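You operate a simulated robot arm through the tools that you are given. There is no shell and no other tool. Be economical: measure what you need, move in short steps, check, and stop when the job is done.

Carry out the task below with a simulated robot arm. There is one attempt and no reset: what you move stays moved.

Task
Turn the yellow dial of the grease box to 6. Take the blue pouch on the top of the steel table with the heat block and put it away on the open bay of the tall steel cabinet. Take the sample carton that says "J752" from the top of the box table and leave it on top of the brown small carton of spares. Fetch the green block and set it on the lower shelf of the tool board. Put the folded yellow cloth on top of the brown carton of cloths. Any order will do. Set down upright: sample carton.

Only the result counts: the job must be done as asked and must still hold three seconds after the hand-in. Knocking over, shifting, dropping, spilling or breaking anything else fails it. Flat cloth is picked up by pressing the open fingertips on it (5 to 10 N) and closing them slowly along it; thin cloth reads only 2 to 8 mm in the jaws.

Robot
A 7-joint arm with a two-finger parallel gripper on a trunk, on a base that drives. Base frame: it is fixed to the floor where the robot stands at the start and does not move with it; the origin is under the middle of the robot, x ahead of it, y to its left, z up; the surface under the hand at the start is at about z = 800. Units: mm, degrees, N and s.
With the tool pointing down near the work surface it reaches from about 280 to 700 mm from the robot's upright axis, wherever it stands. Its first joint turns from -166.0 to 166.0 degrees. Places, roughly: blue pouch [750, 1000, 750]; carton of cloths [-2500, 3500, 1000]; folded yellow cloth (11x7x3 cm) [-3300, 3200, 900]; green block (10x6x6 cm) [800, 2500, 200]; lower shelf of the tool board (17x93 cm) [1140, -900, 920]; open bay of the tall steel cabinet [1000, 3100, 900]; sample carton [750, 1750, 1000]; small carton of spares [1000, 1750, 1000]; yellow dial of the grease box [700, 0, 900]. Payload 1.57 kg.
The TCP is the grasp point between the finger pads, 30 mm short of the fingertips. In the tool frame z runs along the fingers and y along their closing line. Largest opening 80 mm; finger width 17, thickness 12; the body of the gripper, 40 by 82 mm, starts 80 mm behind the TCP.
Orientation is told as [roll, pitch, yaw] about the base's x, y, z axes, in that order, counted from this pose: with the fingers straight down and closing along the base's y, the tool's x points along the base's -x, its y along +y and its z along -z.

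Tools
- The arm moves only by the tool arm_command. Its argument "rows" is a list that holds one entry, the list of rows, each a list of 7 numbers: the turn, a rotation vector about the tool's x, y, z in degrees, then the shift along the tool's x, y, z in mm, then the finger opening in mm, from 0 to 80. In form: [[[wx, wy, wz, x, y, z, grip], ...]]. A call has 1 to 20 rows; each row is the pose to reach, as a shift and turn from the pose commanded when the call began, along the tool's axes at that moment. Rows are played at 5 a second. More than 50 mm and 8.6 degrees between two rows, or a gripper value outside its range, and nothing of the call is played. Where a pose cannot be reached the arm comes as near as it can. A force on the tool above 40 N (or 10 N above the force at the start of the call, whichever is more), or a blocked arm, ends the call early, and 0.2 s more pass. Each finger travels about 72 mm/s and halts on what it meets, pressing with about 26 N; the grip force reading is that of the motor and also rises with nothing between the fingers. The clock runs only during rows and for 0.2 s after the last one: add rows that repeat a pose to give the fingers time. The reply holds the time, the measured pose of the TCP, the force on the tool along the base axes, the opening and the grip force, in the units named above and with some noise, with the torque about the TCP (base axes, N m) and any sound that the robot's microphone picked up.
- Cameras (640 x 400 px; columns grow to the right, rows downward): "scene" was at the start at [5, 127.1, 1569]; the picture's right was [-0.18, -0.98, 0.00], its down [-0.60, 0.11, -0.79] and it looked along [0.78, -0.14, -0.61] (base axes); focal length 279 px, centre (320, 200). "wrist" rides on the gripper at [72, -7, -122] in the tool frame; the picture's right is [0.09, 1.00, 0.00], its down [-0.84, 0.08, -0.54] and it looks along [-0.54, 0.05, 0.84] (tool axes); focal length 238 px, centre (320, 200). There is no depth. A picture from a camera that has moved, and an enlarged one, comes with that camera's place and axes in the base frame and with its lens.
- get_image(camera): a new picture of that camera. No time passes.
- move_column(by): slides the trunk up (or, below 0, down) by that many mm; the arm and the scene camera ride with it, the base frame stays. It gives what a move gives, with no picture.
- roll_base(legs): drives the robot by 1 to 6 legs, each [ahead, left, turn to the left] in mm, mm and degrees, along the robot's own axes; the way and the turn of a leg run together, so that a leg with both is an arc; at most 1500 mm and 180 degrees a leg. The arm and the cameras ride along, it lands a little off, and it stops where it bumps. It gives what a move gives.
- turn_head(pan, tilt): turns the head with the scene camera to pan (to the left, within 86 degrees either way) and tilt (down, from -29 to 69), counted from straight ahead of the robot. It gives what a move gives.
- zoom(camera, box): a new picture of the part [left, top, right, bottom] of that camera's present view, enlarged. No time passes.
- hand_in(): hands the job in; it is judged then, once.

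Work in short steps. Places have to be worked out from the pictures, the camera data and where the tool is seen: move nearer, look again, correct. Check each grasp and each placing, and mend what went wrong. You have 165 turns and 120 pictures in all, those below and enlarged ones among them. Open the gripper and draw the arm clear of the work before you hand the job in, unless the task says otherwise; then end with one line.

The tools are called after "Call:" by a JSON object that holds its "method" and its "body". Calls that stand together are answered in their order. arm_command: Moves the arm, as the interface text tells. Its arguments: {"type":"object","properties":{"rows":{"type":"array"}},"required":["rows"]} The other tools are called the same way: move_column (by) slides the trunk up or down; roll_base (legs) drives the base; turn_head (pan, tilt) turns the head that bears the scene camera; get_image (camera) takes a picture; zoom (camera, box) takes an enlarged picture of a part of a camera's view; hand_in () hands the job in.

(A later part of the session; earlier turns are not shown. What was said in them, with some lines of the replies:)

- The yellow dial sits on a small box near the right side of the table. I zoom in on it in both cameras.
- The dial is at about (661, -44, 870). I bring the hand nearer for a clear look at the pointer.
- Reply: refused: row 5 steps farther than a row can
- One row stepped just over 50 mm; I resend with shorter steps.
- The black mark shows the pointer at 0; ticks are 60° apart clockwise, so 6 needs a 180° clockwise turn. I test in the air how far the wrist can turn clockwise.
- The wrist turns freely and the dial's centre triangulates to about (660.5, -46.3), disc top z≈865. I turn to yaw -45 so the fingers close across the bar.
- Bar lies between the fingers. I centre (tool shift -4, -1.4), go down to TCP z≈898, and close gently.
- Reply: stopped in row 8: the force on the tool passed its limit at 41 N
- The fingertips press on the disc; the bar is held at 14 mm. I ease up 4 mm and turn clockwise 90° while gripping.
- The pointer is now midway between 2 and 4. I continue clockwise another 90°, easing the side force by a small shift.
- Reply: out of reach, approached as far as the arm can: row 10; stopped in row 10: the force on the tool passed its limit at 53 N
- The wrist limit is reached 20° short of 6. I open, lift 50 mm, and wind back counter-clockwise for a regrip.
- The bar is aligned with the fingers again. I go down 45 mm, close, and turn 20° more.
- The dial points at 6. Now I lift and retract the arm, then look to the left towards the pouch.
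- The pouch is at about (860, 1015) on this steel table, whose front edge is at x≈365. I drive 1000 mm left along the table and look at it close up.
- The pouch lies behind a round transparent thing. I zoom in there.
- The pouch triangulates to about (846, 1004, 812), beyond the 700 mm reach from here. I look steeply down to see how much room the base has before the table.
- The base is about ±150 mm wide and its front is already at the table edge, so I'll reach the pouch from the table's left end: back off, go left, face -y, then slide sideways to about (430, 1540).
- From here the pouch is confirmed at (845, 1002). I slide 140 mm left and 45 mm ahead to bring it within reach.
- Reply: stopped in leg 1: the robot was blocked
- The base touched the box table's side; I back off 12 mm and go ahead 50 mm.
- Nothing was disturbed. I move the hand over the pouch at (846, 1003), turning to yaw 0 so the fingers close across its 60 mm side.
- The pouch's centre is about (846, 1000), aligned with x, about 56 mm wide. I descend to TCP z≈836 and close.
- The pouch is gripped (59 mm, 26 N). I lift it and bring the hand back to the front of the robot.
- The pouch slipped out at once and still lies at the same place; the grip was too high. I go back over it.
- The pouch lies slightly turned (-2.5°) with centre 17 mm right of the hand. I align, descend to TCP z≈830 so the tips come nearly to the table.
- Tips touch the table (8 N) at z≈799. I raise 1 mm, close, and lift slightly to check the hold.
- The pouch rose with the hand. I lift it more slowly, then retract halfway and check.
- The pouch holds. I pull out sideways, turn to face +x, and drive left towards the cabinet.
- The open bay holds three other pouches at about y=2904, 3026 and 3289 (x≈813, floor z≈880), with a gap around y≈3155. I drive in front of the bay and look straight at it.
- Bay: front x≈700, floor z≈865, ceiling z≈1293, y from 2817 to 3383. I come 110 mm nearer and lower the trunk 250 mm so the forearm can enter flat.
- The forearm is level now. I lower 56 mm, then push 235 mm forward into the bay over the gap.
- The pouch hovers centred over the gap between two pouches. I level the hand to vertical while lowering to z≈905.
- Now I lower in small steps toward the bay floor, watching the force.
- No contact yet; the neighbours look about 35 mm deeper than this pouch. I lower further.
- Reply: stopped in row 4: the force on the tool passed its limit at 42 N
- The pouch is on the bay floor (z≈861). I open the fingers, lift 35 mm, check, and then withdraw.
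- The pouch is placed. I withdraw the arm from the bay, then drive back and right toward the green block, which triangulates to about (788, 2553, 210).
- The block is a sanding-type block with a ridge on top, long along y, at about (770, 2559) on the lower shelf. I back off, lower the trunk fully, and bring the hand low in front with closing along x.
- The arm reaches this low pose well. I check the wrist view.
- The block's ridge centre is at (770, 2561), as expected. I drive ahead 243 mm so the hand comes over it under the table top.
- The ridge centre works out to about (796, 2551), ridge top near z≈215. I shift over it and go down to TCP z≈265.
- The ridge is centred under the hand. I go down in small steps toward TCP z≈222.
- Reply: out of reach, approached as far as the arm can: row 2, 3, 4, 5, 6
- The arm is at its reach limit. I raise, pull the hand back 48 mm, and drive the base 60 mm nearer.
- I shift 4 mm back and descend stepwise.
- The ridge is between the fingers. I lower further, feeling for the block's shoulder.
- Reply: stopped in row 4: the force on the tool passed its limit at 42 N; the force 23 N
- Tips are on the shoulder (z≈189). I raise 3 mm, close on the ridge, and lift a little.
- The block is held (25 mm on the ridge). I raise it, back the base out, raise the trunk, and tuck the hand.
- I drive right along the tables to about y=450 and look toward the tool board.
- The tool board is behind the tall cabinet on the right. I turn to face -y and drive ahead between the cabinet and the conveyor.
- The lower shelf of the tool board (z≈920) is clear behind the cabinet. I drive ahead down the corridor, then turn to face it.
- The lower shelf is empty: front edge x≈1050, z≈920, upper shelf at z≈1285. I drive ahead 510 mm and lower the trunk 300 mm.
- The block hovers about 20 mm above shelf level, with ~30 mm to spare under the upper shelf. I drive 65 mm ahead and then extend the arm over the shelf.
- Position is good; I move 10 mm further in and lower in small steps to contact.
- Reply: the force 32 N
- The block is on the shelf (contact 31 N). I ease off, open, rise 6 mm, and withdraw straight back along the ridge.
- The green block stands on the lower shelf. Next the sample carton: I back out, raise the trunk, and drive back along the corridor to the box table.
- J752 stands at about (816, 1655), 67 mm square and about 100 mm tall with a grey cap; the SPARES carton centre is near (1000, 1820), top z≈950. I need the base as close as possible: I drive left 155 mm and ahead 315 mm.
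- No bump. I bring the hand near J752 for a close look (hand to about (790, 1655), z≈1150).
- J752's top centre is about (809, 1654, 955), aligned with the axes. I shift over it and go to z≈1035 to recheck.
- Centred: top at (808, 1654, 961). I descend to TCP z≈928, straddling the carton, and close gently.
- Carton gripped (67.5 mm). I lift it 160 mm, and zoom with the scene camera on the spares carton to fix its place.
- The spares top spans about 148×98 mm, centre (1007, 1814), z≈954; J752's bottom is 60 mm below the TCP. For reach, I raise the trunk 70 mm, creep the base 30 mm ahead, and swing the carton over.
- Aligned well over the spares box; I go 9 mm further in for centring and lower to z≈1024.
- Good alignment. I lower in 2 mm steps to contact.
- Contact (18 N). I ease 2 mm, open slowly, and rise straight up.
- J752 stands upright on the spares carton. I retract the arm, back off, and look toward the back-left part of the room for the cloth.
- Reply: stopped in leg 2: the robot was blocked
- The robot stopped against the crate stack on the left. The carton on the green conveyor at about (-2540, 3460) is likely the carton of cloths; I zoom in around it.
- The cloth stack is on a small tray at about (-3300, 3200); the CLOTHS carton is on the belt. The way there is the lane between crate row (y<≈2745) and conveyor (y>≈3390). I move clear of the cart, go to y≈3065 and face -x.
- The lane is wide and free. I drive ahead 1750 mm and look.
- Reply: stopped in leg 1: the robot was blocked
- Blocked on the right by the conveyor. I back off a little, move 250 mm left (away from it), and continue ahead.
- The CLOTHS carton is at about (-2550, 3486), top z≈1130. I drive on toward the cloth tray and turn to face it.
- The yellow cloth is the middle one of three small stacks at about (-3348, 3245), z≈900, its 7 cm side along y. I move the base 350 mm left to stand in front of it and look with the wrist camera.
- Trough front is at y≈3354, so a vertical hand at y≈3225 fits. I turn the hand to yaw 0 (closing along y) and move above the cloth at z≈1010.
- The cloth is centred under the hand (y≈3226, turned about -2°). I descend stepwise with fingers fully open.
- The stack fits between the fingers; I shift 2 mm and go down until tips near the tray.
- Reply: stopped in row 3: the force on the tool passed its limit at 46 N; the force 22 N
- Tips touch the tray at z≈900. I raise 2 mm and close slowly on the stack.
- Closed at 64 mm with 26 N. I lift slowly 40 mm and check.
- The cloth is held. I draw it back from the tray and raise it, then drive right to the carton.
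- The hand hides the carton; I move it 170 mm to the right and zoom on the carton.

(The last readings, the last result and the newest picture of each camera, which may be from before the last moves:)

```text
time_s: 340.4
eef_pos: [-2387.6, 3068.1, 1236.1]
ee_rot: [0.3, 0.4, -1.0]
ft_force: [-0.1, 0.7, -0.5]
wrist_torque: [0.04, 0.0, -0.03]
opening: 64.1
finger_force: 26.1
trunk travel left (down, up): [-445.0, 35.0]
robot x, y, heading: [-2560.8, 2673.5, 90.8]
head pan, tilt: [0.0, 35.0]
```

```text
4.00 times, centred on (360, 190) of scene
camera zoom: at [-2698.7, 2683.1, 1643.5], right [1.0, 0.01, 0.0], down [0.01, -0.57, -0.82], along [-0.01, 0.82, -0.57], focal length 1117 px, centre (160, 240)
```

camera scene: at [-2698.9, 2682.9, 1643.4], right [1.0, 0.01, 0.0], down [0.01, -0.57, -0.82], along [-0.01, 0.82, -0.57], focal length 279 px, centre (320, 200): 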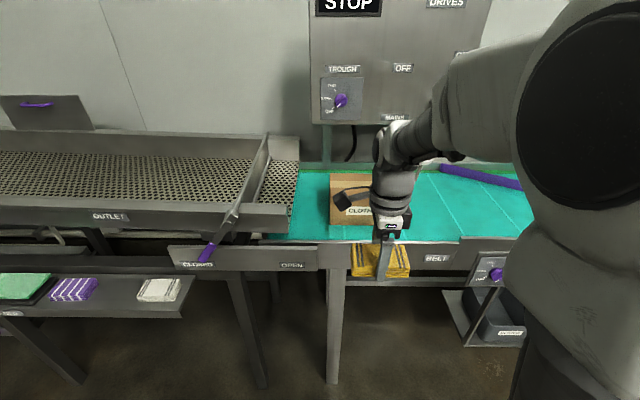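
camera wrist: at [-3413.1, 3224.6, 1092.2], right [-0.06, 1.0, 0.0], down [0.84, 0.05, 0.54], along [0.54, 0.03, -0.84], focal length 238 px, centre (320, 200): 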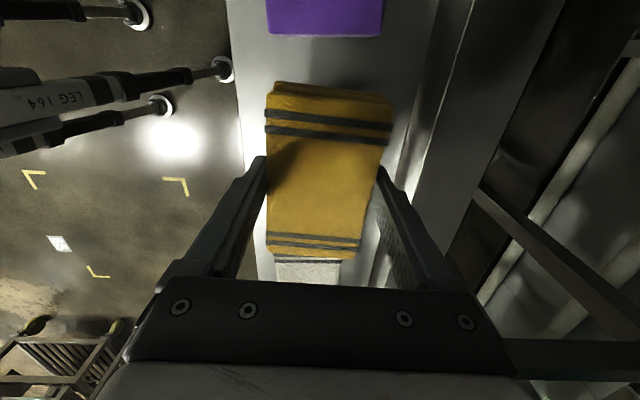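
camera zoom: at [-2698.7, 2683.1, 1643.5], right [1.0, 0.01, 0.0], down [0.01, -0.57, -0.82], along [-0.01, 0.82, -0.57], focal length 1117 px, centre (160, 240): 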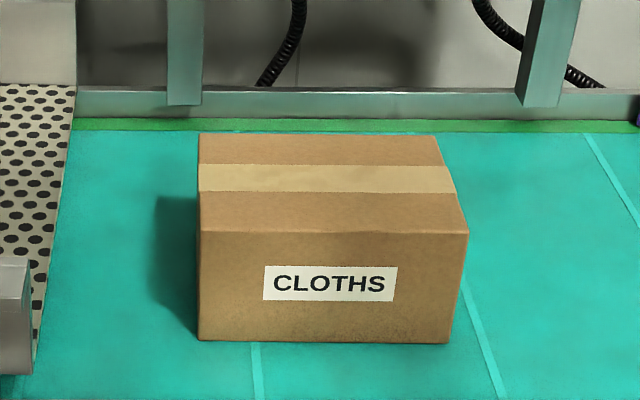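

The carton top is about 225×165 mm, centre (-2564, 3528), z≈1120. I drive 180 mm ahead, then swing the cloth over the top.

Call:
{"method": "roll_base", "body": {"legs": [[180, 0, 0]]}}

Call:
{"method": "arm_command", "body": {"rows": [[[0, 0, 0, 20, 25, 0, 40], [0, 0, 0, 50, 55, 0, 40], [0, 0, 0, 80, 85, 0, 40], [0, 0, 0, 105, 120, 5, 40], [0, 0, 0, 130, 155, 10, 40], [0, 0, 0, 150, 190, 15, 40], [0, 0, 0, 165, 225, 25, 40], [0, 0, 0, 173, 252, 35, 40], [0, 0, 0, 175, 267, 45, 40], [0, 0, 0, 175, 267, 45, 40]]]}}

Call:
{"method": "zoom", "body": {"camera": "scene", "box": [240, 100, 480, 250]}}

Call:
{"method": "get_image", "body": {"camera": "wrist"}}

```text
time_s: 342.2
eef_pos: [-2389.2, 3248.9, 1236.4]
ee_rot: [0.3, 0.4, -1.3]
ft_force: [-0.3, -0.3, -0.1]
wrist_torque: [-0.02, 0.0, 0.0]
opening: 63.7
finger_force: 26.1
trunk travel left (down, up): [-445.0, 35.0]
robot x, y, heading: [-2559.2, 2852.7, 90.5]
head pan, tilt: [0.0, 35.0]
```

```text
time_s: 344.4
eef_pos: [-2557.7, 3519.7, 1194.2]
ee_rot: [0.1, 0.4, -1.3]
ft_force: [0.0, 0.7, -0.8]
wrist_torque: [0.0, 0.02, -0.02]
opening: 63.7
finger_force: 26.3
trunk travel left (down, up): [-445.0, 35.0]
robot x, y, heading: [-2564.0, 2856.6, 90.4]
head pan, tilt: [0.0, 35.0]
```

```text
2.67 times, centred on (360, 175) of scene
camera zoom: at [-2700.8, 2863.8, 1643.5], right [1.0, 0.01, 0.0], down [0.01, -0.57, -0.82], along [-0.01, 0.82, -0.57], focal length 745 px, centre (213, 267)
```

zoom: 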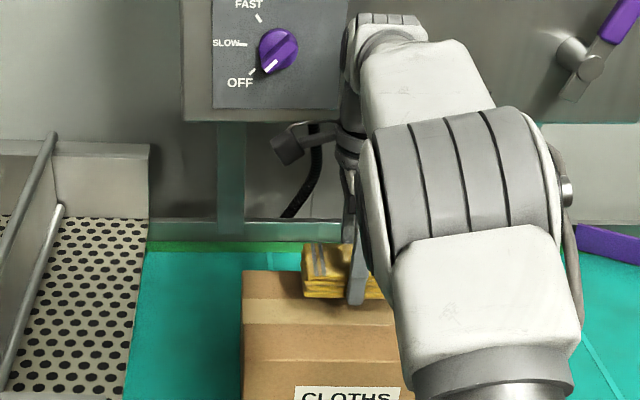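

```text
29 pictures are left
camera wrist: at [-2628.7, 3513.9, 1316.6], right [-0.07, 1.0, 0.0], down [0.84, 0.06, 0.54], along [0.53, 0.04, -0.84], focal length 238 px, centre (320, 200)
```

wrist: 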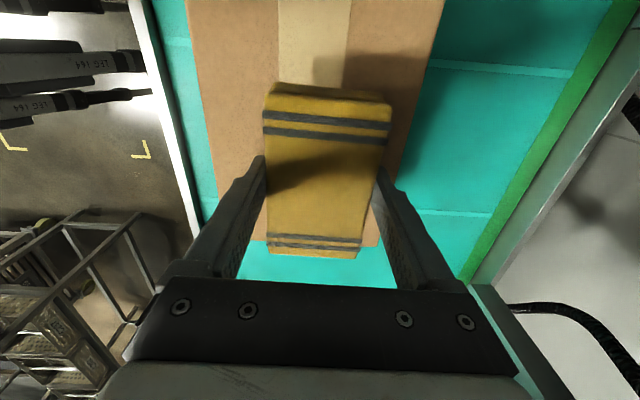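

The cloth is well over the carton top (y 3430–3593, x -2676…-2450). I centre slightly and lower 36 mm.

Call:
{"method": "arm_command", "body": {"rows": [[[0, 0, 0, 6, -7, 10, 40], [0, 0, 0, 6, -7, 20, 40], [0, 0, 0, 6, -7, 30, 40], [0, 0, 0, 6, -7, 36, 40], [0, 0, 0, 6, -7, 36, 40]]]}}

Call:
{"method": "arm_command", "body": {"rows": [[[0, 0, 0, 0, 0, 2, 40], [0, 0, 0, 0, 0, 4, 40], [0, 0, 0, 0, 0, 6, 40], [0, 0, 0, 0, 0, 6, 40]]]}}

```text
time_s: 345.6
eef_pos: [-2565.4, 3511.9, 1160.4]
ee_rot: [0.5, 0.4, -1.2]
ft_force: [-0.1, 1.7, 15.5]
wrist_torque: [-0.55, -0.12, 0.0]
opening: 64.0
finger_force: 25.8
trunk travel left (down, up): [-445.0, 35.0]
robot x, y, heading: [-2558.1, 2851.9, 90.7]
head pan, tilt: [0.0, 35.0]
```

```text
time_s: 346.2
eef_pos: [-2565.3, 3512.8, 1160.7]
ee_rot: [0.8, 0.3, -1.2]
ft_force: [0.0, -4.9, 13.0]
wrist_torque: [-0.67, -0.11, -0.07]
opening: 64.2
finger_force: 26.0
trunk travel left (down, up): [-445.0, 35.0]
robot x, y, heading: [-2562.0, 2855.1, 90.4]
head pan, tilt: [0.0, 35.0]
stopped in row 3: the force on the tool passed its limit at 42 N (the readings are from after the stop); the commanded pose is now the measured one
```

Contact with the carton top. I ease 2 mm, open slowly, and lift away.

Call:
{"method": "arm_command", "body": {"rows": [[[0, 0, 0, 0, 0, -2, 62], [0, 0, 0, 0, 0, -2, 68], [0, 0, 0, 0, 0, -2, 74], [0, 0, 0, 0, 0, -2, 80], [0, 0, 0, 0, 0, -2, 80], [0, 0, 0, 0, 0, -8, 80], [0, 0, 0, 0, 0, -18, 80], [0, 0, 0, 0, 0, -35, 80], [0, 0, 0, 0, 0, -60, 80], [0, 0, 0, 0, 0, -90, 80]]]}}

Call:
{"method": "get_image", "body": {"camera": "wrist"}}

```text
time_s: 348.4
eef_pos: [-2564.2, 3511.4, 1249.4]
ee_rot: [0.6, 0.4, -1.3]
ft_force: [-0.5, 0.4, 0.0]
wrist_torque: [0.0, -0.02, 0.0]
opening: 79.9
finger_force: 0.1
trunk travel left (down, up): [-445.0, 35.0]
robot x, y, heading: [-2559.1, 2853.9, 90.4]
head pan, tilt: [0.0, 35.0]
```

```text
28 pictures are left
camera wrist: at [-2635.1, 3504.7, 1372.1], right [-0.07, 1.0, 0.01], down [0.84, 0.05, 0.54], along [0.54, 0.05, -0.84], focal length 238 px, centre (320, 200)
```

wrist: 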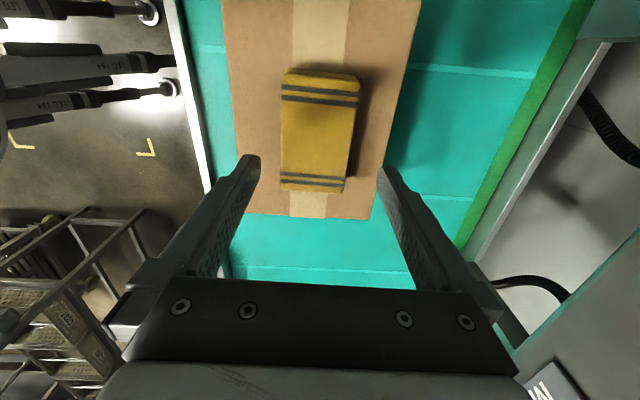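

The cloth lies flat on the CLOTHS carton. I draw the arm back clear and take a last look.

Call:
{"method": "arm_command", "body": {"rows": [[[0, 0, 0, 0, -40, -10, 80], [0, 0, 0, 0, -85, -10, 80], [0, 0, 0, 0, -130, -10, 80], [0, 0, 0, 0, -175, -10, 80], [0, 0, 0, 0, -220, -10, 80], [0, 0, 0, 0, -260, -10, 80]]]}}

Call:
{"method": "roll_base", "body": {"legs": [[-150, 0, 0]]}}

Call:
{"method": "get_image", "body": {"camera": "scene"}}

```text
time_s: 349.8
eef_pos: [-2569.4, 3251.2, 1256.1]
ee_rot: [0.8, 0.4, -1.2]
ft_force: [-0.6, -0.5, -0.5]
wrist_torque: [-0.01, 0.0, -0.01]
opening: 80.3
finger_force: 0.0
trunk travel left (down, up): [-445.0, 35.0]
robot x, y, heading: [-2560.2, 2854.3, 90.8]
head pan, tilt: [0.0, 35.0]
```

```text
time_s: 351.5
eef_pos: [-2566.8, 3102.9, 1256.4]
ee_rot: [0.7, 0.5, -1.4]
ft_force: [-0.1, 0.8, 0.1]
wrist_torque: [0.02, 0.02, 0.01]
opening: 79.9
finger_force: 0.1
trunk travel left (down, up): [-445.0, 35.0]
robot x, y, heading: [-2558.8, 2708.0, 90.5]
head pan, tilt: [0.0, 35.0]
```

```text
27 pictures are left
camera scene: at [-2699.6, 2714.0, 1643.5], right [1.0, 0.01, 0.0], down [0.0, -0.57, -0.82], along [0.0, 0.82, -0.57], focal length 279 px, centre (320, 200)
```

scene: 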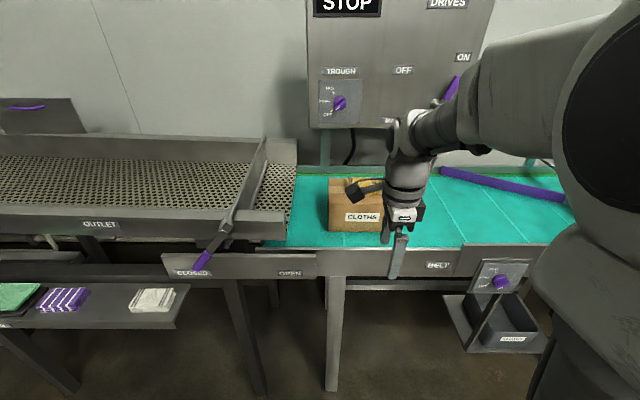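

All five parts of the job are done and the arm is clear; I hand it in.

Call:
{"method": "hand_in", "body": {}}

```text
The job is handed in.
```

The job is handed in with all five parts done: the dial is at 6, the blue pouch is in the cabinet bay, J752 stands upright on the spares carton, the green block is on the lower shelf of the tool board, and the yellow cloth lies on the cloths carton. The base touched the box table, the crate cart and the conveyor while driving; the box table's items stayed put, but I did not check the cart or the conveyor for shifting.
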